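You operate a simulated robot arm through the tools that you are given. There is no shell and no other tool. Be economical: measure what you need, move in short steps, check, and stop when the job is done.

You are at the controls of a simulated two-armed robot. One attempt, no reset.

## Task
Take the lid off the teal tall tin on the top of the grey bench and lay it down there. Then put one of the brown tins from the shelf under the control desk in the blue tray. Then put the black bean on the brass shelf. Then put the brown tub that says "highland" from the shelf under the side table on the shelf under the control desk. Keep to this order.

Only the result counts: the job must be done as asked and must still hold three seconds after the hand-in. Knocking over, shifting, dropping, spilling or breaking anything else fails it. A push-on lid holds only when it is set on centred and level and pressed home; a screw cap is set on level and turned clockwise until tight.

## Robot
Two 7-joint arms with fingered hands on one trunk, on a base that drives. Base frame: it is fixed to the floor where the robot stands at the start and does not move with it; the origin is under the middle of the robot, x ahead of it, y to its left, z up. Units: m, degrees, N and s.
The left shoulder is at the start at [0.073, 0.154, 1.159], the right one opposite. Places, roughly: black bean (3x2x2 cm) [-1.4, -2.6, 0.4]; blue tray (24x15x5 cm) [0.9, -0.3, 0.9]; brass shelf (34x19 cm) [-0.06, -2.66, 1.4]; brown tin [-1, -2.5, 0.5]; brown tub [-1.75, -2.5, 0.5]; shelf under the control desk [-1, -2.6, 0.4]; tall tin [0.5, 0, 1]. Payload 4 kg a hand.
The tool frame of a hand sits at the grasp point between the pads (the TCP): z along the fingers, y along the line on which they close. The tips reach 0.03 m beyond it. The gripper opens to 0.104 m. The gripper's body begins 0.035 m behind the TCP. The gripper is a hand of 3 fingers: y runs from the thumb to the fingers, the wrist lies at [-0.015, -0.104, -0.178] in the tool frame, and closing takes about 1.5 s.
Orientation is that of the tool frame in the base frame, as a unit quaternion [w, x, y, z]. With the fingers straight down and the wrist toward the robot, the tool's x, y and z point along [0, 1, 0], [1, 0, 0] and [0, 0, -1] of the base frame.

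## Interface
- The arms move only by the tool play_rows. It takes "left_steps", "right_steps" or both (then of equal length, played together; a hand with none holds still); each is a list of rows, each a list of 6 numbers: the shift along the base's x, y, z in units of 20 mm (1.0 is 20 mm), then the turn, a rotation vector about the base's x, y, z in units of 8 degrees (1.0 is 8 degrees). In form: [[dx, dy, dz, wx, wy, wz], ...]. A call has 1 to 10 rows; each row shifts and turns the commanded pose from where the row before left it. "left_jaw" and "right_jaw" are, for a hand that has rows, the opening, from 0 (shut) to 1 (fully open), set as the call begins (left out, the last holds). A call with a number of a shift or a turn outside -1 to 1 is refused whole. A row lasts 0.2 s, in which the tool goes at most 0.05 m and 8.6 degrees; a call with a longer step from one row to the next is refused whole, and so is a gripper value outside its range. Where a pose cannot be reached the arm comes as near as it can. A force on the tool above 40 N (or 10 N above the force at the start of the call, whichever is more), or a blocked arm, ends the call early, and 0.2 s more pass. The fingers move at their own pace (about 0.153 m/s each) and stop on an object; they squeeze with about 27 N. The grip force told is the motor's: it shows also when the fingers shut on nothing. Time passes only in rows, and 0.2 s behind the last, so rows that do not move let the fingers close. The reply holds the time, the measured pose of the TCP, the force on the tool along the base axes, the opening and the grip force, in the units named above and with some noise, with the torque about the TCP (base axes, N m) and any sound that the robot's microphone picked up.
- Cameras (640 x 400 px; columns grow to the right, rows downward): "scene" is now at [0.1302, -0.0075, 1.4004]; the picture's right is [-0.12, -0.99, -0.00], its down [-0.61, 0.07, -0.79] and it looks along [0.78, -0.09, -0.62] (base axes); focal length 276 px, centre (320, 200). "left" rides on the left gripper at [-0.064, -0.094, -0.117] in its tool frame; the picture's right is [-0.72, -0.33, 0.61], its down [0.64, -0.65, 0.41] and it looks along [0.27, 0.68, 0.68] (tool axes); focal length 238 px, centre (320, 200). "right" rides on the right gripper at [0.064, -0.094, -0.117] in its tool frame; the picture's right is [-0.72, 0.33, -0.61], its down [-0.64, -0.65, 0.40] and it looks along [-0.27, 0.68, 0.68] (tool axes); focal length 238 px, centre (320, 200). There is no depth. A picture from a camera that has moved, and an enlarged one, comes with that camera's place and axes in the base frame and with its lens. The place of the scene camera against the robot may be out by one fixed shift of up to 0.025 m in any direction.
- camera(camera): a new picture of that camera. It takes no simulated time.
- lift_body(by): slides the trunk up (or, below 0, down) by that many m; the arms and the scene camera ride with it, the base frame stays. It gives what a move gives, with no picture.
- base_move(legs): drives the robot by 1 to 6 legs, each [ahead, left, turn to the left] in m, m and degrees, along the robot's own axes; the way and the turn of a leg run together, so that a leg with both is an arc; at most 1.5 m and 180 degrees a leg. The arms and the cameras ride along, it lands a little off, and it stops where it bumps. It gives what a move gives.
- curl_fingers(index, middle, thumb_bend, thumb_turn, hand): sets how far each is bent, from 0 (flat) to 1 (curled in); at 0.3 the hand is open as for a grip, at 0.7 the pads meet at the TCP. One left out holds its place. A second passes; each finger stops where it meets its share of the squeeze, and holds until it gets a number again. A gripper value or a shape takes the hand back. It gives what a move gives, with no picture; readings hold the bend of each and the force on the fingers (four entries, about 0 where the hand has none), thumb and palm. thumb_turn goes from beside the hand (0) to across from the fingers (1), as for a grip.
- hand_shape(shape, hand): the hand has 3 fingers and takes this shape, open, in about a second: jaw (thumb against the fingers, like two jaws); tri (thumb and two fingers); tip (a fingertip pinch); poke (one finger out to press); point (the index stretched); flat (the hand flat); cup (the hand cupped); fist (a fist). The gripper value then closes the fingers along that shape, each until it touches; the sizes above hold for jaw. It gives what a move gives, with no picture.
- head_to(pan, tilt): turns the head with the scene camera to pan (to the left, within 86 degrees either way) and tilt (down, from -29 to 69), counted from straight ahead of the robot. It gives what a move gives.
- inspect(camera, box): a new picture of the part [left, top, right, bottom] of that camera's present view, enlarged. It takes no simulated time.
- sign_off(): hands the job in; it is judged then, once.

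Go step by step. Nothing tells you exact positions but the pictures and the camera data: compare them with the known pose of the tool, close in by small moves and look again before you grip or let go. The budget is 165 turns and 130 pictures, counting those below and the enlarged ones. Unless the task says otherwise, let go and move clear before handing in.

The tools are called after "Call:" as name(argument=value, ...) on one line, values as JSON. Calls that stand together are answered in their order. play_rows: Moves the arms, as the interface text tells. Its arguments: {"type":"object","properties":{"left_steps":{"type":"array"},"left_jaw":{"type":"number"},"right_steps":{"type":"array"},"right_jaw":{"type":"number"}},"required":[]} The other tools are called the same way: lift_body (by) slides the trunk up or down; hand_shape (shape, hand) gives the hand a shape; curl_fingers (index, middle, thumb_bend, thumb_turn, hand) moves the fingers one by one; base_move (legs) drives the base; head_to (pan, tilt) turns the head that bears the scene camera; camera (camera) takes a picture; inspect (camera, box) takes an enlarged picture of a part of a camera's view; sign_off () hands the job in.

At the start:

```text
time: 0.0
left_eef_pos: [0.5303, 0.1345, 1.1626]
left_ee_rot: [-0.001, 0.707, 0.707, 0.0]
left_wrist_force: [-0.1, 0.3, 0.0]
left_ft_torque: [0.02, -0.04, 0.01]
left_gripper_width: 0.1035
left_grip_force: 0.0
left_shape: jaw
left_bend: [0.3, 0.3, 0.3, 0.98]
left_finger forces: [0.0, 0.1, 0.1, 0.1, 0.1, 0.1]
right_eef_pos: [0.4644, -0.3986, 1.1883]
right_ee_rot: [-0.002, 0.707, 0.707, 0.0]
right_wrist_force: [-0.1, -0.5, 0.3]
right_ft_torque: [-0.02, 0.02, -0.02]
right_gripper_width: 0.1037
right_grip_force: 0.0
right_shape: jaw
right_bend: [0.3, 0.3, 0.3, 0.98]
right_finger forces: [0.0, 0.1, 0.0, 0.0, 0.0, 0.1]
trunk travel left (down, up): [-0.575, 0.365]
robot x, y, heading: [-0.0016, -0.0005, 0.1]
head pan, tilt: [-6.9, 37.9]
```

scene: 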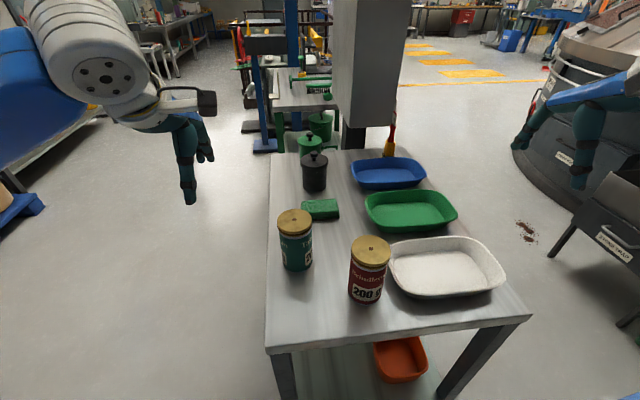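
right: 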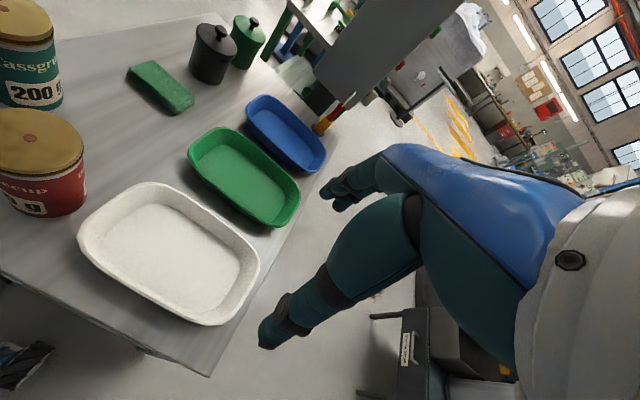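
left: 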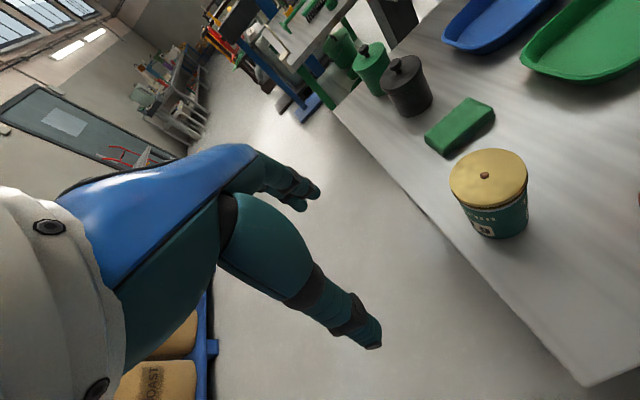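

The teal tin stands at about [0.56, 0, 0.9–1.0] on the grey bench, with the trays to its right. I'll take closer views of the tin to see how the lid is made.

Call:
inspect(camera="scene", box=[250, 140, 410, 310])

Call:
inspect(camera="left", box=[400, 100, 580, 260])

```text
2.35 times, centred on (330, 225) of scene
camera zoom: at [0.1302, -0.0075, 1.4004], right [-0.12, -0.99, 0.0], down [-0.61, 0.07, -0.79], along [0.78, -0.09, -0.62], focal length 650 px, centre (296, 141)
```

zoom: 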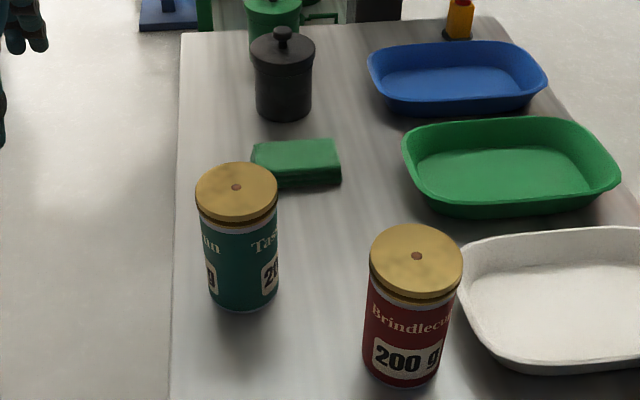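

```text
2.50 times, centred on (490, 180) of left
camera zoom: at [0.4347, 0.0705, 1.2803], right [-0.33, -0.72, -0.61], down [-0.65, 0.64, -0.4], along [0.68, 0.27, -0.68], focal length 596 px, centre (-105, 250)
```

zoom: 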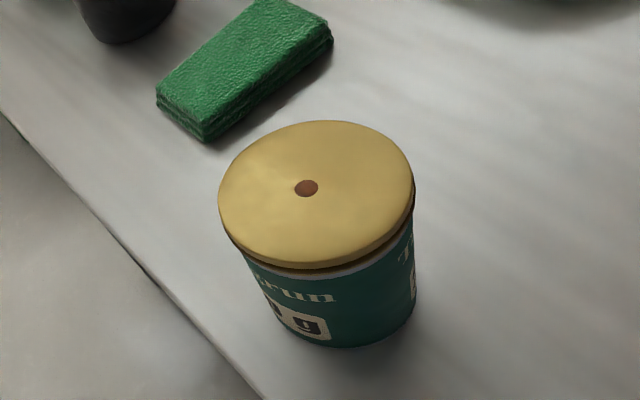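

The lid is a plain brass disc, about 8 cm across, centred near [0.564, -0.005, ~1.0]. I'll bring the left hand above it and look again.

Call:
play_rows(left_steps=[[0.25, -1, -0.3, 0, 0, 0], [0.25, -1, -0.3, 0, 0, 0], [0.25, -1, -0.3, 0, 0, 0], [0.25, -1, -0.3, 0, 0, 0], [0.25, -1, -0.3, 0, 0, 0], [0.25, -1, -0.3, 0, 0, 0], [0.25, -1, -0.3, 0, 0, 0], [0, 0, 0, 0, 0, 0]], left_jaw=1)

Call:
camera(camera="left")

Call:
camera(camera="scene")

Call:
camera(camera="right")

```text
time: 1.8
left_eef_pos: [0.5631, -0.0063, 1.1201]
left_ee_rot: [-0.001, 0.707, 0.707, 0.0]
left_wrist_force: [0.5, -0.7, 0.4]
left_ft_torque: [-0.01, -0.01, 0.01]
left_gripper_width: 0.104
left_grip_force: 0.0
left_shape: jaw
left_bend: [0.3, 0.3, 0.3, 0.98]
left_finger forces: [0.0, 0.1, 0.1, 0.0, 0.0, 0.1]
right_eef_pos: [0.4631, -0.3995, 1.1877]
right_ee_rot: [0.001, 0.707, 0.707, 0.0]
right_wrist_force: [0.2, 0.1, 0.5]
right_ft_torque: [0.0, -0.01, 0.02]
right_gripper_width: 0.1036
right_grip_force: 0.0
right_shape: jaw
right_bend: [0.3, 0.3, 0.3, 0.98]
right_finger forces: [0.1, 0.1, 0.0, 0.1, 0.1, 0.1]
trunk travel left (down, up): [-0.575, 0.365]
robot x, y, heading: [0.0017, -0.0003, 0.1]
head pan, tilt: [-6.9, 37.9]
```

```text
124 pictures are left
camera left: at [0.4688, -0.0703, 1.238], right [-0.33, -0.72, -0.61], down [-0.65, 0.64, -0.4], along [0.68, 0.27, -0.68], focal length 238 px, centre (320, 200)
```

left: 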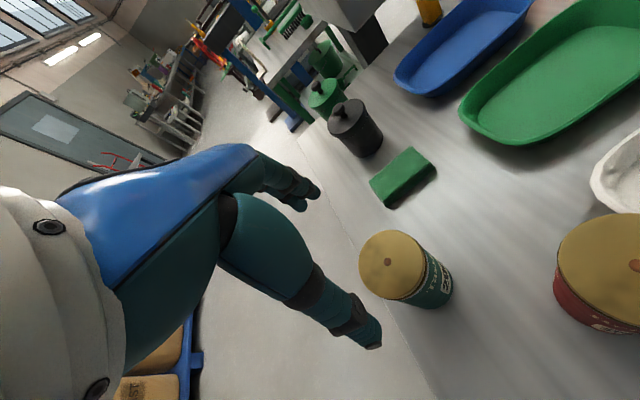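

```text
123 pictures are left
camera scene: at [0.1303, -0.0086, 1.4004], right [-0.12, -0.99, 0.0], down [-0.61, 0.08, -0.79], along [0.78, -0.09, -0.62], focal length 276 px, centre (320, 200)
```

scene: 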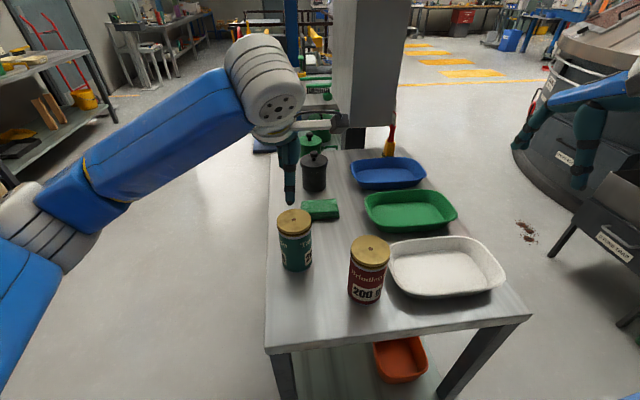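

```text
122 pictures are left
camera right: at [0.3691, -0.3351, 1.3044], right [0.33, -0.72, 0.61], down [-0.65, -0.64, -0.4], along [0.68, -0.27, -0.68], focal length 238 px, centre (320, 200)
```

right: 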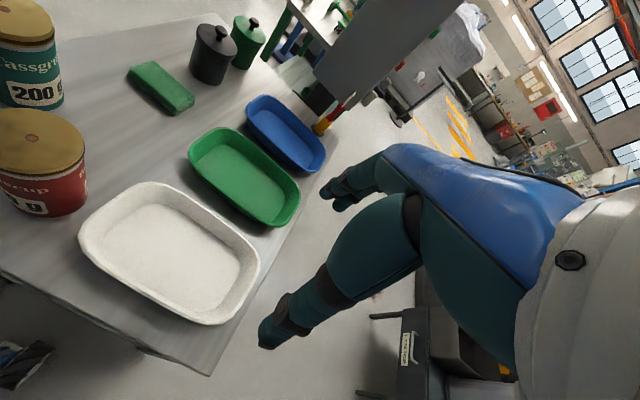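

By triangulation the lid's centre is at about [0.573, -0.011] with its top at about z=0.986. I'll centre the hand and lower it most of the way.

Call:
play_rows(left_steps=[[0.5, -0.25, 0, 0, 0, 0], [0, 0, -1, 0, 0, 0], [0, 0, -1, 0, 0, 0], [0, 0, -1, 0, 0, 0], [0, 0, -1, 0, 0, 0], [0, 0, -0.5, 0, 0, 0], [0, 0, 0, 0, 0, 0]])

Call:
inspect(camera="scene", box=[230, 130, 390, 290])

Call:
inspect(camera="left", box=[220, 180, 480, 400])

```text
time: 3.4
left_eef_pos: [0.5735, -0.0105, 1.031]
left_ee_rot: [-0.001, 0.708, 0.707, 0.0]
left_wrist_force: [0.2, 0.0, -0.3]
left_ft_torque: [0.02, 0.01, -0.02]
left_gripper_width: 0.1034
left_grip_force: 0.0
left_shape: jaw
left_bend: [0.3, 0.3, 0.3, 0.98]
left_finger forces: [0.0, 0.1, 0.0, 0.0, 0.0, 0.0]
right_eef_pos: [0.4616, -0.3984, 1.1869]
right_ee_rot: [-0.001, 0.707, 0.707, 0.001]
right_wrist_force: [-0.1, 0.5, -0.2]
right_ft_torque: [0.01, -0.02, -0.01]
right_gripper_width: 0.1033
right_grip_force: 0.0
right_shape: jaw
right_bend: [0.3, 0.3, 0.3, 0.98]
right_finger forces: [0.0, 0.1, 0.0, 0.0, 0.0, 0.0]
trunk travel left (down, up): [-0.575, 0.365]
robot x, y, heading: [0.0019, -0.0051, 0.2]
head pan, tilt: [-6.9, 37.9]
```

```text
2.50 times, centred on (310, 210) of scene
camera zoom: at [0.1304, -0.0085, 1.4004], right [-0.12, -0.99, 0.0], down [-0.61, 0.08, -0.79], along [0.78, -0.09, -0.62], focal length 690 px, centre (345, 175)
```

zoom: 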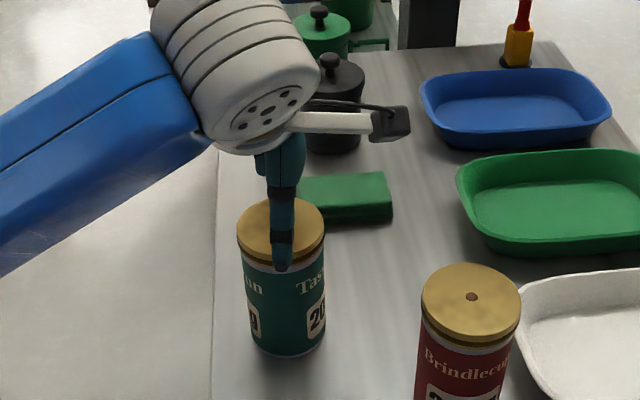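

```text
1.82 times, centred on (350, 290) of left
camera zoom: at [0.4791, -0.0734, 1.1484], right [-0.33, -0.72, -0.61], down [-0.65, 0.64, -0.4], along [0.68, 0.27, -0.68], focal length 433 px, centre (266, 36)
```

zoom: 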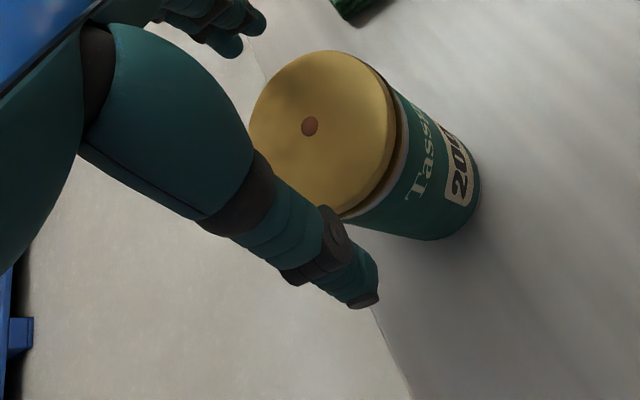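

The dot on the lid is at about [0.577, -0.010, 0.990]. I'll lower the hand so the tips are about 1 cm below the lid top, then close.

Call:
play_rows(left_steps=[[0.2, 0, -0.55, 0, 0, 0], [0, 0, -0.55, 0, 0, 0], [0, 0, 0, 0, 0, 0]])

Call:
play_rows(left_steps=[[0, 0, 0, 0, 0, 0], [0, 0, 0, 0, 0, 0], [0, 0, 0, 0, 0, 0], [0, 0, 0, 0, 0, 0], [0, 0, 0, 0, 0, 0], [0, 0, 0, 0, 0, 0], [0, 0, 0, 0, 0, 0], [0, 0, 0, 0, 0, 0]], left_jaw=0)

Call:
inspect(camera="scene", box=[230, 130, 390, 290])

Call:
inspect(camera="left", box=[220, 180, 480, 400])

```text
time: 4.2
left_eef_pos: [0.5764, -0.0113, 1.0088]
left_ee_rot: [-0.001, 0.707, 0.707, 0.0]
left_wrist_force: [-0.2, 0.3, -0.3]
left_ft_torque: [0.03, -0.01, -0.04]
left_gripper_width: 0.1037
left_grip_force: 0.1
left_shape: jaw
left_bend: [0.3, 0.3, 0.3, 0.98]
left_finger forces: [0.1, 0.0, 0.0, 0.0, 0.0, 0.0]
right_eef_pos: [0.4627, -0.3985, 1.1877]
right_ee_rot: [-0.001, 0.707, 0.707, 0.0]
right_wrist_force: [-0.3, -0.9, 0.3]
right_ft_torque: [-0.04, 0.0, -0.05]
right_gripper_width: 0.1034
right_grip_force: 0.1
right_shape: jaw
right_bend: [0.3, 0.3, 0.3, 0.98]
right_finger forces: [0.1, 0.0, 0.0, 0.0, 0.1, 0.1]
trunk travel left (down, up): [-0.575, 0.365]
robot x, y, heading: [-0.0018, 0.0004, 0.1]
head pan, tilt: [-6.9, 37.9]
```

```text
time: 6.0
left_eef_pos: [0.5772, -0.0085, 1.0089]
left_ee_rot: [-0.001, 0.707, 0.707, 0.0]
left_wrist_force: [-0.1, 0.0, 0.7]
left_ft_torque: [-0.01, 0.08, 0.01]
left_gripper_width: 0.068
left_grip_force: 27.0
left_shape: jaw
left_bend: [0.28, 0.38, 0.64, 1.0]
left_finger forces: [14.5, 9.0, 0.1, 0.0, 24.2, 0.1]
right_eef_pos: [0.4628, -0.3993, 1.1878]
right_ee_rot: [-0.001, 0.707, 0.707, 0.0]
right_wrist_force: [0.5, -0.2, -0.4]
right_ft_torque: [-0.03, -0.03, -0.01]
right_gripper_width: 0.1036
right_grip_force: 0.1
right_shape: jaw
right_bend: [0.3, 0.3, 0.3, 0.98]
right_finger forces: [0.0, 0.0, 0.0, 0.0, 0.1, 0.0]
trunk travel left (down, up): [-0.575, 0.365]
robot x, y, heading: [0.0011, 0.0012, 0.4]
head pan, tilt: [-6.9, 37.9]
```

```text
2.50 times, centred on (310, 210) of scene
camera zoom: at [0.1303, -0.0086, 1.4004], right [-0.12, -0.99, 0.0], down [-0.61, 0.08, -0.79], along [0.78, -0.09, -0.62], focal length 690 px, centre (345, 175)
```

zoom: 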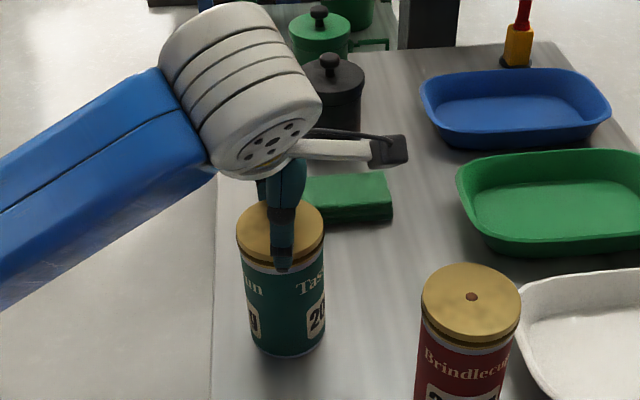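

```text
1.82 times, centred on (350, 290) of left
camera zoom: at [0.4819, -0.0738, 1.1263], right [-0.33, -0.72, -0.61], down [-0.65, 0.64, -0.4], along [0.68, 0.27, -0.68], focal length 433 px, centre (266, 36)
```

zoom: 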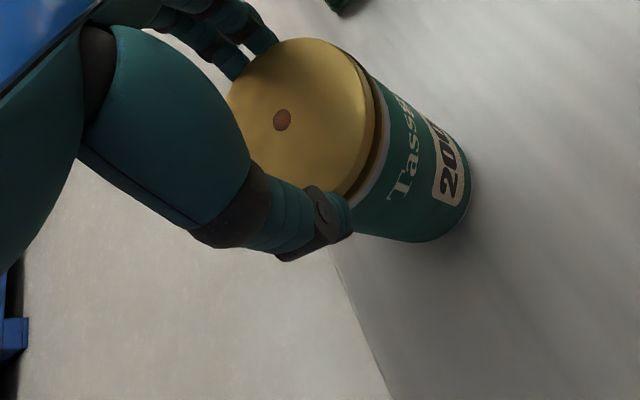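

The hand has the lid rim. I'll pull up gently and watch the force.

Call:
play_rows(left_steps=[[0, 0, 0.15, 0, 0, 0], [0, 0, 0.15, 0, 0, 0], [0, 0, 0.2, 0, 0, 0], [0, 0, 0.2, 0, 0, 0], [0, 0, 0.2, 0, 0, 0]])

Call:
inspect(camera="scene", box=[230, 130, 390, 290])

Call:
inspect(camera="left", box=[220, 180, 480, 400])

```text
time: 7.2
left_eef_pos: [0.5753, -0.0109, 1.0259]
left_ee_rot: [-0.001, 0.707, 0.707, 0.001]
left_wrist_force: [-0.6, 0.1, -2.8]
left_ft_torque: [-0.03, 0.06, 0.0]
left_gripper_width: 0.0678
left_grip_force: 27.0
left_shape: jaw
left_bend: [0.28, 0.38, 0.64, 1.0]
left_finger forces: [14.6, 8.9, 0.0, 0.1, 23.5, 0.0]
right_eef_pos: [0.463, -0.3988, 1.1873]
right_ee_rot: [-0.001, 0.707, 0.707, 0.001]
right_wrist_force: [0.5, -1.0, 0.6]
right_ft_torque: [0.0, -0.01, 0.02]
right_gripper_width: 0.1037
right_grip_force: 0.0
right_shape: jaw
right_bend: [0.3, 0.3, 0.3, 0.98]
right_finger forces: [0.0, 0.1, 0.0, 0.0, 0.0, 0.1]
trunk travel left (down, up): [-0.575, 0.365]
robot x, y, heading: [-0.0002, 0.0017, 0.1]
head pan, tilt: [-6.9, 37.9]
```

```text
2.50 times, centred on (310, 210) of scene
camera zoom: at [0.1309, -0.0087, 1.4003], right [-0.12, -0.99, 0.0], down [-0.61, 0.08, -0.79], along [0.78, -0.09, -0.62], focal length 690 px, centre (345, 175)
```

zoom: 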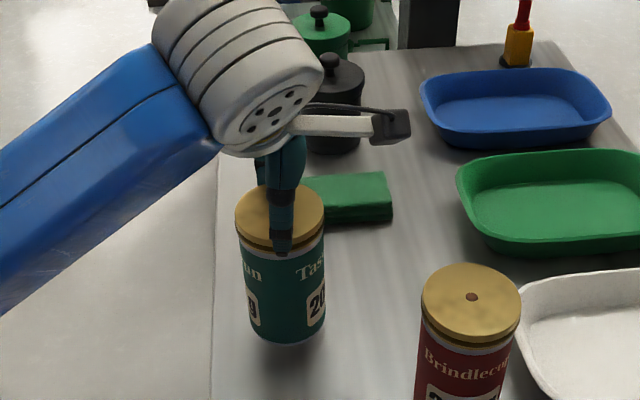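

```text
1.82 times, centred on (350, 290) of left
camera zoom: at [0.4819, -0.0745, 1.1444], right [-0.33, -0.72, -0.61], down [-0.65, 0.64, -0.4], along [0.68, 0.27, -0.68], focal length 433 px, centre (266, 36)
```

zoom: 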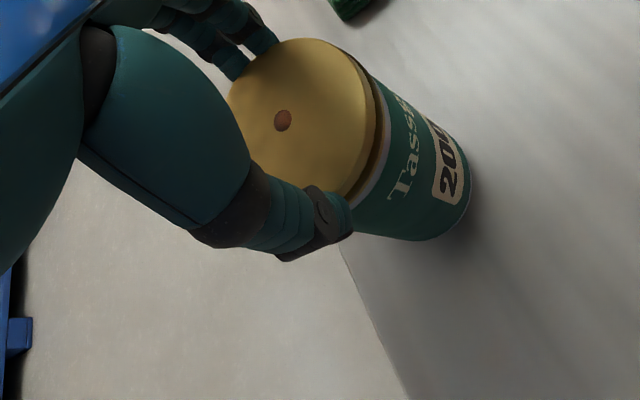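

The whole tin came up with the lid (about 2.8 N). I'll set it back down, hold the body with the left hand from the left side, and pull the lid with the right hand.

Call:
play_rows(left_steps=[[0, 0, -0.3, 0, 0, 0], [0, 0, -0.3, 0, 0, 0], [0, 0, -0.25, 0, 0, 0], [0, 0, 0, 0, 0, 0]])

```text
time: 8.2
left_eef_pos: [0.5763, -0.011, 1.0091]
left_ee_rot: [0.0, 0.708, 0.707, -0.001]
left_wrist_force: [-0.2, -0.3, -3.4]
left_ft_torque: [0.01, 0.01, 0.03]
left_gripper_width: 0.0677
left_grip_force: 27.3
left_shape: jaw
left_bend: [0.28, 0.38, 0.64, 1.0]
left_finger forces: [14.5, 8.9, 0.0, 0.1, 23.7, 0.0]
right_eef_pos: [0.4634, -0.3986, 1.1879]
right_ee_rot: [-0.001, 0.707, 0.707, 0.0]
right_wrist_force: [0.0, 0.2, -0.2]
right_ft_torque: [-0.02, 0.02, 0.0]
right_gripper_width: 0.1037
right_grip_force: 0.0
right_shape: jaw
right_bend: [0.3, 0.3, 0.3, 0.98]
right_finger forces: [0.0, 0.0, 0.1, 0.0, 0.0, 0.1]
trunk travel left (down, up): [-0.575, 0.365]
robot x, y, heading: [0.0007, 0.0002, 0.1]
head pan, tilt: [-6.9, 37.9]
```

Call:
play_rows(left_steps=[[0, 0, -0.05, 0, 0, 0], [0, 0, -0.05, 0, 0, 0], [0, 0, 0, 0, 0, 0]])

```text
time: 9.0
left_eef_pos: [0.5752, -0.0111, 1.0083]
left_ee_rot: [0.0, 0.707, 0.707, 0.0]
left_wrist_force: [1.5, 0.6, 3.9]
left_ft_torque: [0.0, 0.03, 0.01]
left_gripper_width: 0.0677
left_grip_force: 26.8
left_shape: jaw
left_bend: [0.28, 0.38, 0.64, 1.0]
left_finger forces: [15.2, 9.6, 0.0, 0.0, 24.5, 0.0]
right_eef_pos: [0.4632, -0.3991, 1.1878]
right_ee_rot: [-0.001, 0.707, 0.707, 0.0]
right_wrist_force: [0.6, -0.1, 0.7]
right_ft_torque: [-0.03, -0.01, -0.01]
right_gripper_width: 0.1037
right_grip_force: 0.1
right_shape: jaw
right_bend: [0.3, 0.3, 0.3, 0.98]
right_finger forces: [0.1, 0.0, 0.0, 0.1, 0.1, 0.0]
trunk travel left (down, up): [-0.575, 0.365]
robot x, y, heading: [-0.0002, 0.0001, 0.1]
head pan, tilt: [-6.9, 37.9]
```

The tin stands on the bench again. I'll release it, rise, and swing the left hand out to the left so it points sideways.

Call:
play_rows(left_steps=[[0, 0, 0, 0, 0, 0], [0, 0, 0, 0, 0, 0], [0, 0, 0, 0, 0, 0], [0, 0, 0, 0, 0, 0], [0, 0, 0.5, 0, 0, 0], [0, 0, 0.8, 0, 0, 0], [0, 0, 1, 0, 0, 0], [0, 0, 1, 0, 0, 0], [0, 0, 1, 0, 0, 0], [0, 1, 0.5, 0, 0, 0]], left_jaw=1)

Call:
play_rows(left_steps=[[0, 1, 0, -1, 0, 0], [0, 1, 0, -1, 0, 0], [0, 1, 0, -1, 0, 0], [0, 1, 0, -1, 0, 0], [0, 1, 0, -1, 0, 0], [0, 1, 0, -1, 0, 0], [0, 1, 0, -1, 0, 0], [0, 1, 0, -1, 0, 0], [0, 0, 0, -1, 0, 0], [0, 0, 0, -1, 0, 0]])

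Call:
play_rows(left_steps=[[0, 0, -1, -1, 0, 0], [0, 0, -1, -0.25, 0, 0], [0, 0, -1, 0, 0, 0], [0, 0, -1, 0, 0, 0], [0, 0, -1, 0, 0, 0], [0, 0, -1, 0, 0, 0], [0, 0, -1, 0, 0, 0], [0, 0, -1, 0, 0, 0], [0, 0, 0, 0, 0, 0]])

Call:
camera(camera="scene")

Call:
camera(camera="left")

```text
time: 11.2
left_eef_pos: [0.5766, 0.0102, 1.1062]
left_ee_rot: [0.001, 0.707, 0.707, -0.001]
left_wrist_force: [-0.3, -0.5, 0.6]
left_ft_torque: [-0.01, 0.01, 0.03]
left_gripper_width: 0.1036
left_grip_force: 0.0
left_shape: jaw
left_bend: [0.3, 0.3, 0.3, 0.98]
left_finger forces: [0.1, 0.0, 0.0, 0.0, 0.0, 0.0]
right_eef_pos: [0.4635, -0.3969, 1.1884]
right_ee_rot: [-0.001, 0.707, 0.707, 0.0]
right_wrist_force: [-0.9, -0.3, 0.3]
right_ft_torque: [-0.02, -0.01, -0.01]
right_gripper_width: 0.1038
right_grip_force: 0.1
right_shape: jaw
right_bend: [0.3, 0.3, 0.3, 0.98]
right_finger forces: [0.0, 0.0, 0.1, 0.0, 0.0, 0.1]
trunk travel left (down, up): [-0.575, 0.365]
robot x, y, heading: [-0.0025, -0.0005, -0.0]
head pan, tilt: [-6.9, 37.9]
```

```text
time: 13.4
left_eef_pos: [0.5763, 0.1693, 1.1044]
left_ee_rot: [0.455, 0.541, 0.542, -0.454]
left_wrist_force: [-0.4, 0.9, 0.4]
left_ft_torque: [-0.05, 0.01, 0.03]
left_gripper_width: 0.1038
left_grip_force: 0.1
left_shape: jaw
left_bend: [0.3, 0.3, 0.3, 0.98]
left_finger forces: [0.0, 0.0, 0.1, 0.0, 0.0, 0.1]
right_eef_pos: [0.4632, -0.3989, 1.1878]
right_ee_rot: [-0.001, 0.707, 0.707, 0.0]
right_wrist_force: [0.4, 0.0, -0.3]
right_ft_torque: [-0.01, 0.01, 0.01]
right_gripper_width: 0.1038
right_grip_force: 0.1
right_shape: jaw
right_bend: [0.3, 0.3, 0.3, 0.98]
right_finger forces: [0.1, 0.0, 0.0, 0.0, 0.0, 0.0]
trunk travel left (down, up): [-0.575, 0.365]
robot x, y, heading: [0.0011, -0.0021, 0.1]
head pan, tilt: [-6.9, 37.9]
```

```text
time: 15.4
left_eef_pos: [0.5755, 0.1697, 0.944]
left_ee_rot: [0.5, 0.499, 0.5, -0.5]
left_wrist_force: [0.2, 0.4, 0.0]
left_ft_torque: [-0.01, 0.0, -0.06]
left_gripper_width: 0.1037
left_grip_force: 0.1
left_shape: jaw
left_bend: [0.3, 0.3, 0.3, 0.98]
left_finger forces: [0.0, 0.0, 0.0, 0.0, 0.0, 0.0]
right_eef_pos: [0.4637, -0.3992, 1.1869]
right_ee_rot: [-0.001, 0.707, 0.707, 0.001]
right_wrist_force: [-0.3, 0.3, -0.8]
right_ft_torque: [-0.01, 0.0, -0.01]
right_gripper_width: 0.1036
right_grip_force: 0.1
right_shape: jaw
right_bend: [0.3, 0.3, 0.3, 0.98]
right_finger forces: [0.1, 0.0, 0.0, 0.0, 0.0, 0.0]
trunk travel left (down, up): [-0.575, 0.365]
robot x, y, heading: [-0.0026, 0.0038, 0.2]
head pan, tilt: [-6.9, 37.9]
```

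```text
115 pictures are left
camera scene: at [0.1297, -0.0075, 1.4004], right [-0.12, -0.99, 0.0], down [-0.61, 0.07, -0.79], along [0.78, -0.09, -0.62], focal length 276 px, centre (320, 200)
```

scene: 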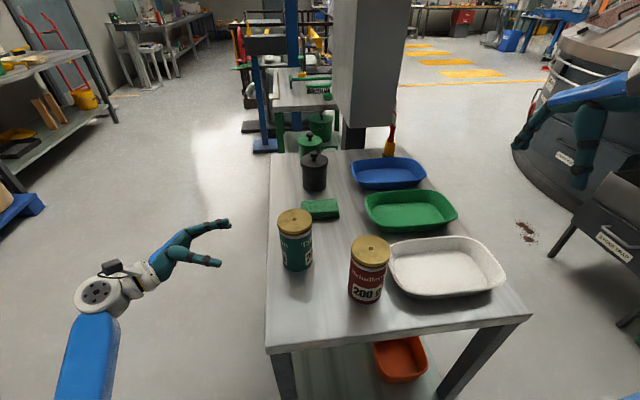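

```text
114 pictures are left
camera left: at [0.4814, 0.2862, 1.0093], right [-0.32, -0.61, 0.72], down [-0.65, -0.4, -0.64], along [0.68, -0.68, -0.27], focal length 238 px, centre (320, 200)
```

left: 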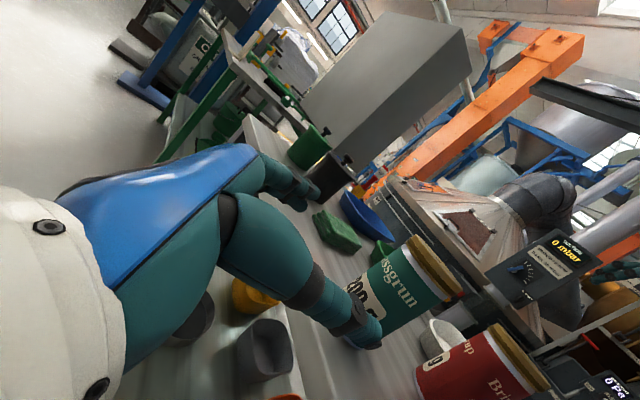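

Call:
play_rows(left_steps=[[0, -1, -0.2, 0, 0, 0], [0, -1, -0.2, 0, 0, 0], [0, -1, -0.2, 0, 0, 0], [0, -1, 0, 0, 0, 0], [0, -1, 0, 0, 0, 0], [0, -1, 0, 0, 0, 0], [0, 0, 0, 0, 0, 0]])

Call:
inspect(camera="scene", box=[200, 170, 360, 290])

Call:
camera(camera="left")

```text
time: 17.0
left_eef_pos: [0.5766, 0.0512, 0.931]
left_ee_rot: [0.499, 0.5, 0.501, -0.5]
left_wrist_force: [-0.8, 0.4, -0.2]
left_ft_torque: [0.0, 0.0, 0.0]
left_gripper_width: 0.1035
left_grip_force: 0.0
left_shape: jaw
left_bend: [0.3, 0.3, 0.3, 0.98]
left_finger forces: [0.0, 0.0, 0.1, 0.1, 0.1, 0.0]
right_eef_pos: [0.4634, -0.3978, 1.1879]
right_ee_rot: [0.0, 0.707, 0.707, 0.0]
right_wrist_force: [0.4, -0.1, 0.4]
right_ft_torque: [-0.01, 0.0, 0.01]
right_gripper_width: 0.1035
right_grip_force: 0.0
right_shape: jaw
right_bend: [0.3, 0.3, 0.3, 0.98]
right_finger forces: [0.0, 0.0, 0.0, 0.0, 0.0, 0.0]
trunk travel left (down, up): [-0.575, 0.365]
robot x, y, heading: [-0.0002, -0.0009, -0.1]
head pan, tilt: [-6.9, 37.9]
```

```text
3.33 times, centred on (280, 230) of scene
camera zoom: at [0.1297, -0.008, 1.4004], right [-0.12, -0.99, 0.0], down [-0.61, 0.07, -0.79], along [0.78, -0.09, -0.62], focal length 920 px, centre (453, 100)
```

zoom: 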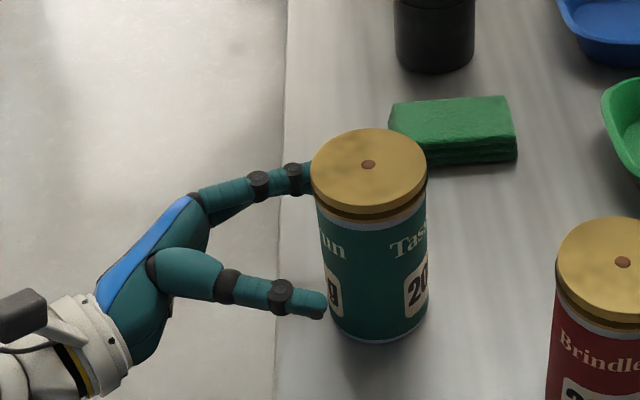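

```text
112 pictures are left
camera left: at [0.4823, 0.1664, 0.9961], right [-0.32, -0.61, 0.72], down [-0.65, -0.4, -0.64], along [0.68, -0.68, -0.27], focal length 238 px, centre (320, 200)
```

left: 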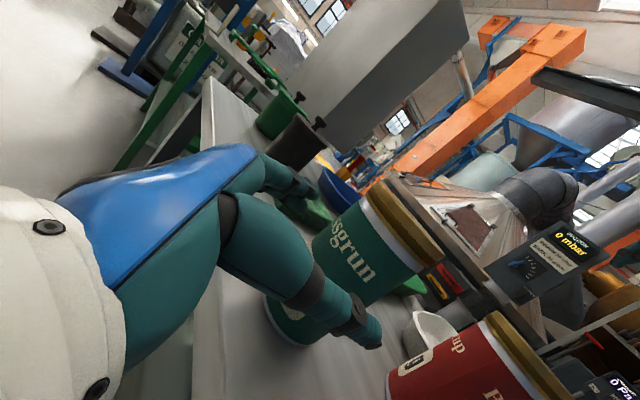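

Call:
play_rows(left_steps=[[0, -0.8, 0, 0, 0, 0], [0, -0.8, 0, 0, 0, 0], [0, -0.8, 0, 0, 0, 0], [0, 0, 0, 0, 0, 0]])

Call:
play_rows(left_steps=[[0, 0, 0, 0, 0, 0], [0, 0, 0, 0, 0, 0], [0, 0, 0, 0, 0, 0], [0, 0, 0, 0, 0, 0], [0, 0, 0, 0, 0, 0], [0, 0, 0, 0, 0, 0], [0, 0, 0, 0, 0, 0], [0, 0, 0, 0, 0, 0]], left_jaw=0)

Call:
inspect(camera="scene", box=[200, 170, 360, 290])

```text
time: 18.0
left_eef_pos: [0.5768, 0.0021, 0.9307]
left_ee_rot: [0.5, 0.499, 0.501, -0.501]
left_wrist_force: [-0.3, -0.1, 0.3]
left_ft_torque: [0.0, 0.0, -0.01]
left_gripper_width: 0.1036
left_grip_force: 0.0
left_shape: jaw
left_bend: [0.3, 0.3, 0.3, 0.98]
left_finger forces: [0.0, 0.0, 0.1, 0.1, 0.1, 0.1]
right_eef_pos: [0.4633, -0.3989, 1.1876]
right_ee_rot: [-0.001, 0.708, 0.707, 0.0]
right_wrist_force: [0.1, -0.6, -0.6]
right_ft_torque: [0.04, 0.01, -0.02]
right_gripper_width: 0.1036
right_grip_force: 0.1
right_shape: jaw
right_bend: [0.3, 0.3, 0.3, 0.98]
right_finger forces: [0.0, 0.1, 0.0, 0.1, 0.1, 0.0]
trunk travel left (down, up): [-0.575, 0.365]
robot x, y, heading: [0.0, 0.0026, -0.2]
head pan, tilt: [-6.9, 37.9]
```

```text
time: 19.8
left_eef_pos: [0.578, 0.0021, 0.9311]
left_ee_rot: [0.5, 0.499, 0.501, -0.5]
left_wrist_force: [0.7, -1.2, 1.5]
left_ft_torque: [-0.04, -0.01, 0.0]
left_gripper_width: 0.0587
left_grip_force: 19.8
left_shape: jaw
left_bend: [0.74, 0.4, 0.68, 1.0]
left_finger forces: [11.8, 6.0, 0.1, 0.0, 18.8, 0.0]
right_eef_pos: [0.4622, -0.3999, 1.1874]
right_ee_rot: [-0.001, 0.708, 0.707, 0.0]
right_wrist_force: [-0.6, -0.3, -0.7]
right_ft_torque: [-0.03, -0.03, -0.06]
right_gripper_width: 0.1036
right_grip_force: 0.0
right_shape: jaw
right_bend: [0.3, 0.3, 0.3, 0.98]
right_finger forces: [0.0, 0.0, 0.0, 0.0, 0.0, 0.0]
trunk travel left (down, up): [-0.575, 0.365]
robot x, y, heading: [0.0004, 0.0005, 0.1]
head pan, tilt: [-6.9, 37.9]
```

```text
3.33 times, centred on (280, 230) of scene
camera zoom: at [0.1298, -0.0087, 1.4004], right [-0.12, -0.99, 0.0], down [-0.61, 0.08, -0.79], along [0.78, -0.09, -0.62], focal length 920 px, centre (453, 100)
```

zoom: 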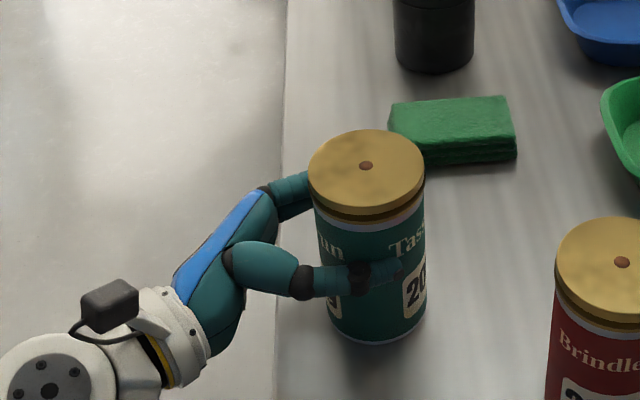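

The left hand holds the tin body. Now I'll bring the right hand over the lid.

Call:
play_rows(right_steps=[[0.3, 1, -0.1, 0, 0, 0], [0.3, 1, -0.1, 0, 0, 0], [0.3, 1, -0.1, 0, 0, 0], [0.3, 1, -0.1, 0, 0, 0], [0.3, 1, -0.1, 0, 0, 0], [0.3, 1, -0.1, 0, 0, 0], [0.3, 1, -0.1, 0, 0, 0], [0.3, 1, -0.1, 0, 0, 0], [0.3, 1, -0.1, 0, 0, 0], [0.3, 1, -0.1, 0, 0, 0]])

Call:
play_rows(right_steps=[[0.3, 1, 0, 0, 0, 0], [0.3, 1, 0, 0, 0, 0], [0.3, 1, 0, 0, 0, 0], [0.3, 1, 0, 0, 0, 0], [0.3, 1, 0, 0, 0, 0], [0.3, 1, 0, 0, 0, 0], [0.3, 1, 0, 0, 0, 0], [0.3, 1, 0, 0, 0, 0], [0.3, 1, 0, 0, 0, 0], [0, 0, 0, 0, 0, 0]])

Call:
camera(camera="right")

Call:
camera(camera="scene")

```text
time: 22.0
left_eef_pos: [0.5785, 0.0029, 0.9306]
left_ee_rot: [0.5, 0.499, 0.501, -0.5]
left_wrist_force: [0.1, -1.5, 0.2]
left_ft_torque: [0.01, 0.0, 0.0]
left_gripper_width: 0.0585
left_grip_force: 20.0
left_shape: jaw
left_bend: [0.74, 0.4, 0.68, 1.0]
left_finger forces: [11.6, 5.9, 0.0, 0.0, 19.2, 0.1]
right_eef_pos: [0.5235, -0.1988, 1.1665]
right_ee_rot: [0.0, 0.707, 0.707, 0.0]
right_wrist_force: [0.5, 0.0, 0.8]
right_ft_torque: [0.01, 0.01, -0.05]
right_gripper_width: 0.1036
right_grip_force: 0.0
right_shape: jaw
right_bend: [0.3, 0.3, 0.3, 0.98]
right_finger forces: [0.0, 0.1, 0.0, 0.1, 0.1, 0.0]
trunk travel left (down, up): [-0.575, 0.365]
robot x, y, heading: [0.0007, -0.0032, -0.2]
head pan, tilt: [-6.9, 37.9]
```

```text
time: 24.2
left_eef_pos: [0.5766, 0.0041, 0.9309]
left_ee_rot: [0.5, 0.499, 0.501, -0.5]
left_wrist_force: [0.5, 0.4, -0.2]
left_ft_torque: [-0.03, 0.02, -0.01]
left_gripper_width: 0.0585
left_grip_force: 20.4
left_shape: jaw
left_bend: [0.74, 0.41, 0.68, 1.0]
left_finger forces: [11.3, 5.9, 0.0, 0.0, 18.8, 0.1]
right_eef_pos: [0.5769, -0.0159, 1.1688]
right_ee_rot: [0.0, 0.708, 0.706, 0.0]
right_wrist_force: [-0.1, 1.1, -0.5]
right_ft_torque: [-0.01, 0.0, 0.03]
right_gripper_width: 0.1036
right_grip_force: 0.1
right_shape: jaw
right_bend: [0.3, 0.3, 0.3, 0.98]
right_finger forces: [0.0, 0.1, 0.0, 0.1, 0.0, 0.0]
trunk travel left (down, up): [-0.575, 0.365]
robot x, y, heading: [0.0026, 0.0006, -0.4]
head pan, tilt: [-6.9, 37.9]
```

```text
110 pictures are left
camera right: at [0.4837, 0.0472, 1.2855], right [0.33, -0.72, 0.61], down [-0.65, -0.64, -0.4], along [0.68, -0.27, -0.68], focal length 238 px, centre (320, 200)
```

right: 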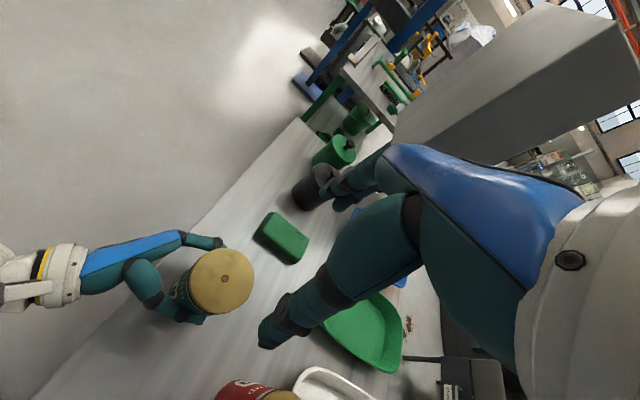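

```text
109 pictures are left
camera scene: at [0.1306, -0.006, 1.4004], right [-0.12, -0.99, 0.0], down [-0.61, 0.07, -0.79], along [0.78, -0.09, -0.62], focal length 276 px, centre (320, 200)
```

scene: 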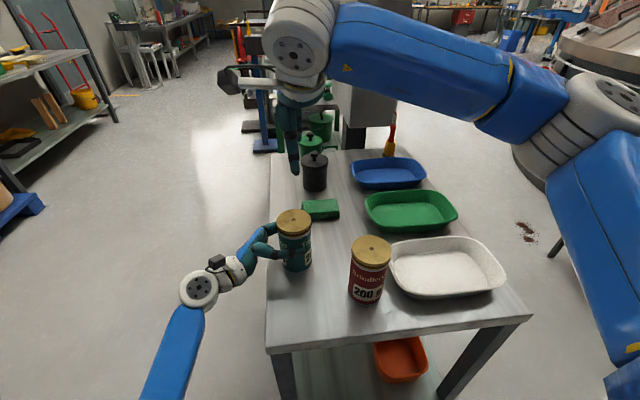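

Call:
play_rows(right_steps=[[0, 0.4, -1, 0, 0, 0], [0, 0, -1, 0, 0, 0], [0, 0, -1, 0, 0, 0], [0, 0, -1, 0, 0, 0], [0, 0, -1, 0, 0, 0], [0, 0, -1, 0, 0, 0], [0, 0, -1, 0, 0, 0], [0, 0, -0.9, 0, 0, 0], [0, 0, 0, 0, 0, 0]])

Call:
play_rows(right_steps=[[0, 0, 0, 0, 0, 0], [0, 0, 0, 0, 0, 0], [0, 0, 0, 0, 0, 0], [0, 0, 0, 0, 0, 0], [0, 0, 0, 0, 0, 0], [0, 0, 0, 0, 0, 0], [0, 0, 0, 0, 0, 0], [0, 0, 0, 0, 0, 0]], right_jaw=0)

Call:
inspect(camera="right", box=[100, 180, 400, 400])

```text
time: 26.2
left_eef_pos: [0.5774, 0.0026, 0.9321]
left_ee_rot: [-0.5, -0.498, -0.501, 0.501]
left_wrist_force: [-0.5, 0.9, 0.8]
left_ft_torque: [-0.03, -0.02, -0.02]
left_gripper_width: 0.0584
left_grip_force: 20.0
left_shape: jaw
left_bend: [0.74, 0.41, 0.68, 1.0]
left_finger forces: [11.4, 5.9, 0.1, 0.0, 18.9, 0.0]
right_eef_pos: [0.5771, -0.0094, 1.0071]
right_ee_rot: [0.0, 0.707, 0.707, 0.0]
right_wrist_force: [-0.2, 0.5, -0.1]
right_ft_torque: [0.0, -0.04, -0.01]
right_gripper_width: 0.1036
right_grip_force: 0.1
right_shape: jaw
right_bend: [0.3, 0.3, 0.3, 0.98]
right_finger forces: [0.0, 0.0, 0.0, 0.0, 0.0, 0.0]
trunk travel left (down, up): [-0.575, 0.365]
robot x, y, heading: [0.0014, -0.0031, 0.0]
head pan, tilt: [-6.9, 37.9]
```

```text
time: 28.0
left_eef_pos: [0.5784, 0.0035, 0.932]
left_ee_rot: [-0.5, -0.499, -0.5, 0.501]
left_wrist_force: [0.1, -0.1, 0.0]
left_ft_torque: [0.0, -0.02, 0.01]
left_gripper_width: 0.058
left_grip_force: 19.7
left_shape: jaw
left_bend: [0.74, 0.41, 0.68, 1.0]
left_finger forces: [11.5, 5.9, 0.0, 0.0, 18.7, 0.1]
right_eef_pos: [0.5771, -0.0081, 1.0085]
right_ee_rot: [0.001, 0.707, 0.707, -0.001]
right_wrist_force: [0.2, -0.5, 2.0]
right_ft_torque: [0.01, 0.02, 0.0]
right_gripper_width: 0.0666
right_grip_force: 27.5
right_shape: jaw
right_bend: [0.28, 0.39, 0.64, 1.0]
right_finger forces: [15.6, 8.6, 0.0, 0.0, 24.0, 0.1]
trunk travel left (down, up): [-0.575, 0.365]
robot x, y, heading: [-0.0015, 0.0014, 0.2]
head pan, tilt: [-6.9, 37.9]
```

```text
1.82 times, centred on (250, 290) of right
camera zoom: at [0.4831, 0.0551, 1.1256], right [0.33, -0.72, 0.61], down [-0.65, -0.64, -0.4], along [0.68, -0.27, -0.68], focal length 433 px, centre (447, 36)
```

zoom: 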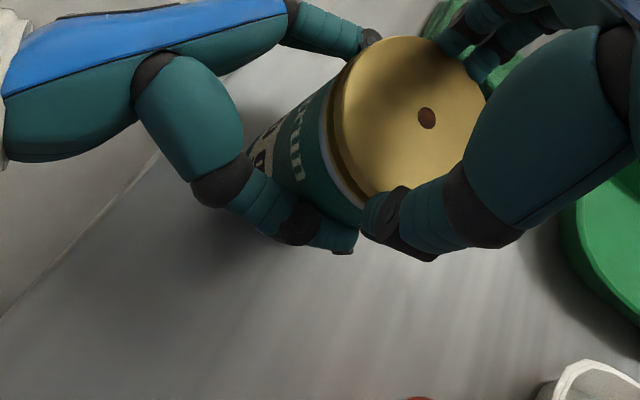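

Both hands hold. I'll pull up with the right hand in small steps while the left stays.

Call:
play_rows(right_steps=[[0, 0, 0.15, 0, 0, 0], [0, 0, 0.15, 0, 0, 0], [0, 0, 0.2, 0, 0, 0], [0, 0, 0.2, 0, 0, 0], [0, 0, 0.3, 0, 0, 0]])

Call:
inspect(camera="right", box=[100, 180, 400, 400])

```text
time: 29.2
left_eef_pos: [0.5763, 0.0032, 0.931]
left_ee_rot: [0.5, 0.499, 0.502, -0.499]
left_wrist_force: [-0.6, 0.1, -0.4]
left_ft_torque: [0.03, 0.01, -0.05]
left_gripper_width: 0.0574
left_grip_force: 19.3
left_shape: jaw
left_bend: [0.74, 0.41, 0.68, 1.0]
left_finger forces: [11.0, 6.0, 0.1, 0.1, 18.8, 0.1]
right_eef_pos: [0.5775, -0.0087, 1.0297]
right_ee_rot: [0.0, 0.707, 0.707, 0.0]
right_wrist_force: [0.2, -0.1, -0.9]
right_ft_torque: [0.03, -0.01, -0.04]
right_gripper_width: 0.0664
right_grip_force: 27.0
right_shape: jaw
right_bend: [0.28, 0.39, 0.64, 1.0]
right_finger forces: [16.2, 8.9, 0.1, 0.0, 26.1, 0.1]
trunk travel left (down, up): [-0.575, 0.365]
robot x, y, heading: [0.0005, -0.0001, -0.1]
head pan, tilt: [-6.9, 37.9]
heard: snap
```

```text
1.82 times, centred on (250, 290) of right
camera zoom: at [0.4837, 0.0545, 1.1468], right [0.33, -0.72, 0.61], down [-0.65, -0.64, -0.4], along [0.68, -0.27, -0.68], focal length 433 px, centre (447, 36)
```

zoom: 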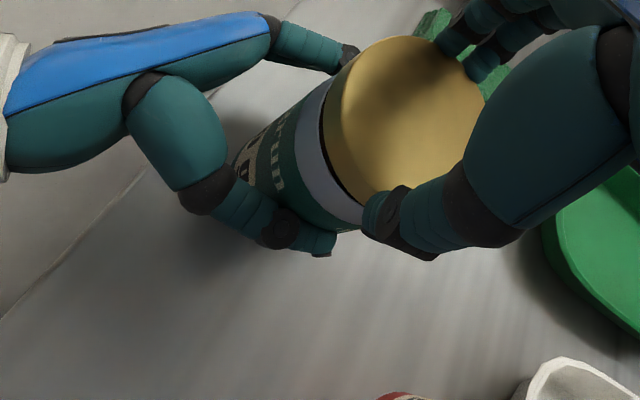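

The lid snapped off. I'll raise it clear, then open the left hand and back it off to the left.

Call:
play_rows(right_steps=[[0, 0, 1, 0, 0, 0], [0, 0, 1, 0, 0, 0], [0, 0, 1, 0, 0, 0], [0, 0, 1, 0, 0, 0]])

Call:
play_rows(left_steps=[[0, 0, 0, 0, 0, 0], [0, 0, 0, 0, 0, 0], [0, 0, 0, 0, 0, 0], [0, 0, 0, 0, 0, 0], [0, 0, 0, 0, 0, 0], [0, 0.5, 0, 0, 0, 0], [0, 1, 0, 0, 0, 0], [0, 1, 0, 0, 0, 0], [0, 1, 0, 0, 0, 0], [0, 1, 0, 0, 0, 0]], left_jaw=1)

Call:
camera(camera="scene")

Call:
camera(camera="right")

```text
time: 30.2
left_eef_pos: [0.5773, 0.0027, 0.9322]
left_ee_rot: [0.5, 0.499, 0.501, -0.5]
left_wrist_force: [0.0, -0.6, -1.6]
left_ft_torque: [0.03, 0.02, -0.01]
left_gripper_width: 0.0574
left_grip_force: 20.2
left_shape: jaw
left_bend: [0.74, 0.41, 0.68, 1.0]
left_finger forces: [11.0, 6.1, 0.0, 0.0, 18.7, 0.0]
right_eef_pos: [0.5773, -0.0089, 1.1089]
right_ee_rot: [0.0, 0.707, 0.707, 0.0]
right_wrist_force: [-0.6, -0.4, 0.3]
right_ft_torque: [-0.04, -0.01, -0.01]
right_gripper_width: 0.0662
right_grip_force: 26.8
right_shape: jaw
right_bend: [0.28, 0.39, 0.64, 1.0]
right_finger forces: [16.3, 8.8, 0.0, 0.0, 25.7, 0.0]
trunk travel left (down, up): [-0.575, 0.365]
robot x, y, heading: [-0.0016, -0.0006, -0.1]
head pan, tilt: [-6.9, 37.9]
```

```text
time: 32.4
left_eef_pos: [0.5779, 0.0944, 0.9297]
left_ee_rot: [0.501, 0.499, 0.5, -0.5]
left_wrist_force: [0.5, 0.2, 0.1]
left_ft_torque: [0.0, 0.01, 0.01]
left_gripper_width: 0.1036
left_grip_force: 0.0
left_shape: jaw
left_bend: [0.3, 0.3, 0.3, 0.98]
left_finger forces: [0.0, 0.0, 0.0, 0.0, 0.0, 0.1]
right_eef_pos: [0.5773, -0.0077, 1.1097]
right_ee_rot: [0.001, 0.707, 0.707, -0.001]
right_wrist_force: [0.2, 0.4, 0.5]
right_ft_torque: [-0.03, 0.01, 0.0]
right_gripper_width: 0.0663
right_grip_force: 27.2
right_shape: jaw
right_bend: [0.28, 0.39, 0.64, 1.0]
right_finger forces: [16.3, 8.8, 0.1, 0.0, 25.8, 0.0]
trunk travel left (down, up): [-0.575, 0.365]
robot x, y, heading: [-0.0004, -0.0014, -0.1]
head pan, tilt: [-6.9, 37.9]
```

```text
106 pictures are left
camera scene: at [0.1307, -0.0049, 1.4004], right [-0.12, -0.99, 0.0], down [-0.61, 0.07, -0.79], along [0.78, -0.1, -0.62], focal length 276 px, centre (320, 200)
```

scene: 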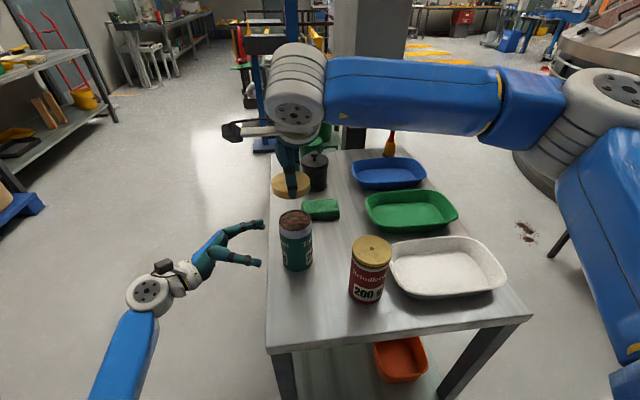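

```text
105 pictures are left
camera right: at [0.4831, 0.0559, 1.2255], right [0.33, -0.72, 0.61], down [-0.65, -0.64, -0.4], along [0.68, -0.27, -0.68], focal length 238 px, centre (320, 200)
```

right: 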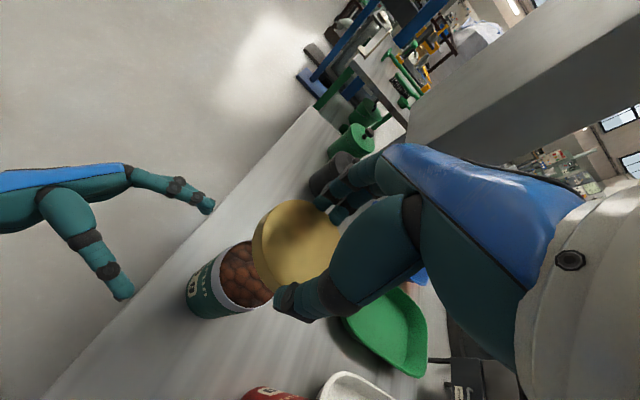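

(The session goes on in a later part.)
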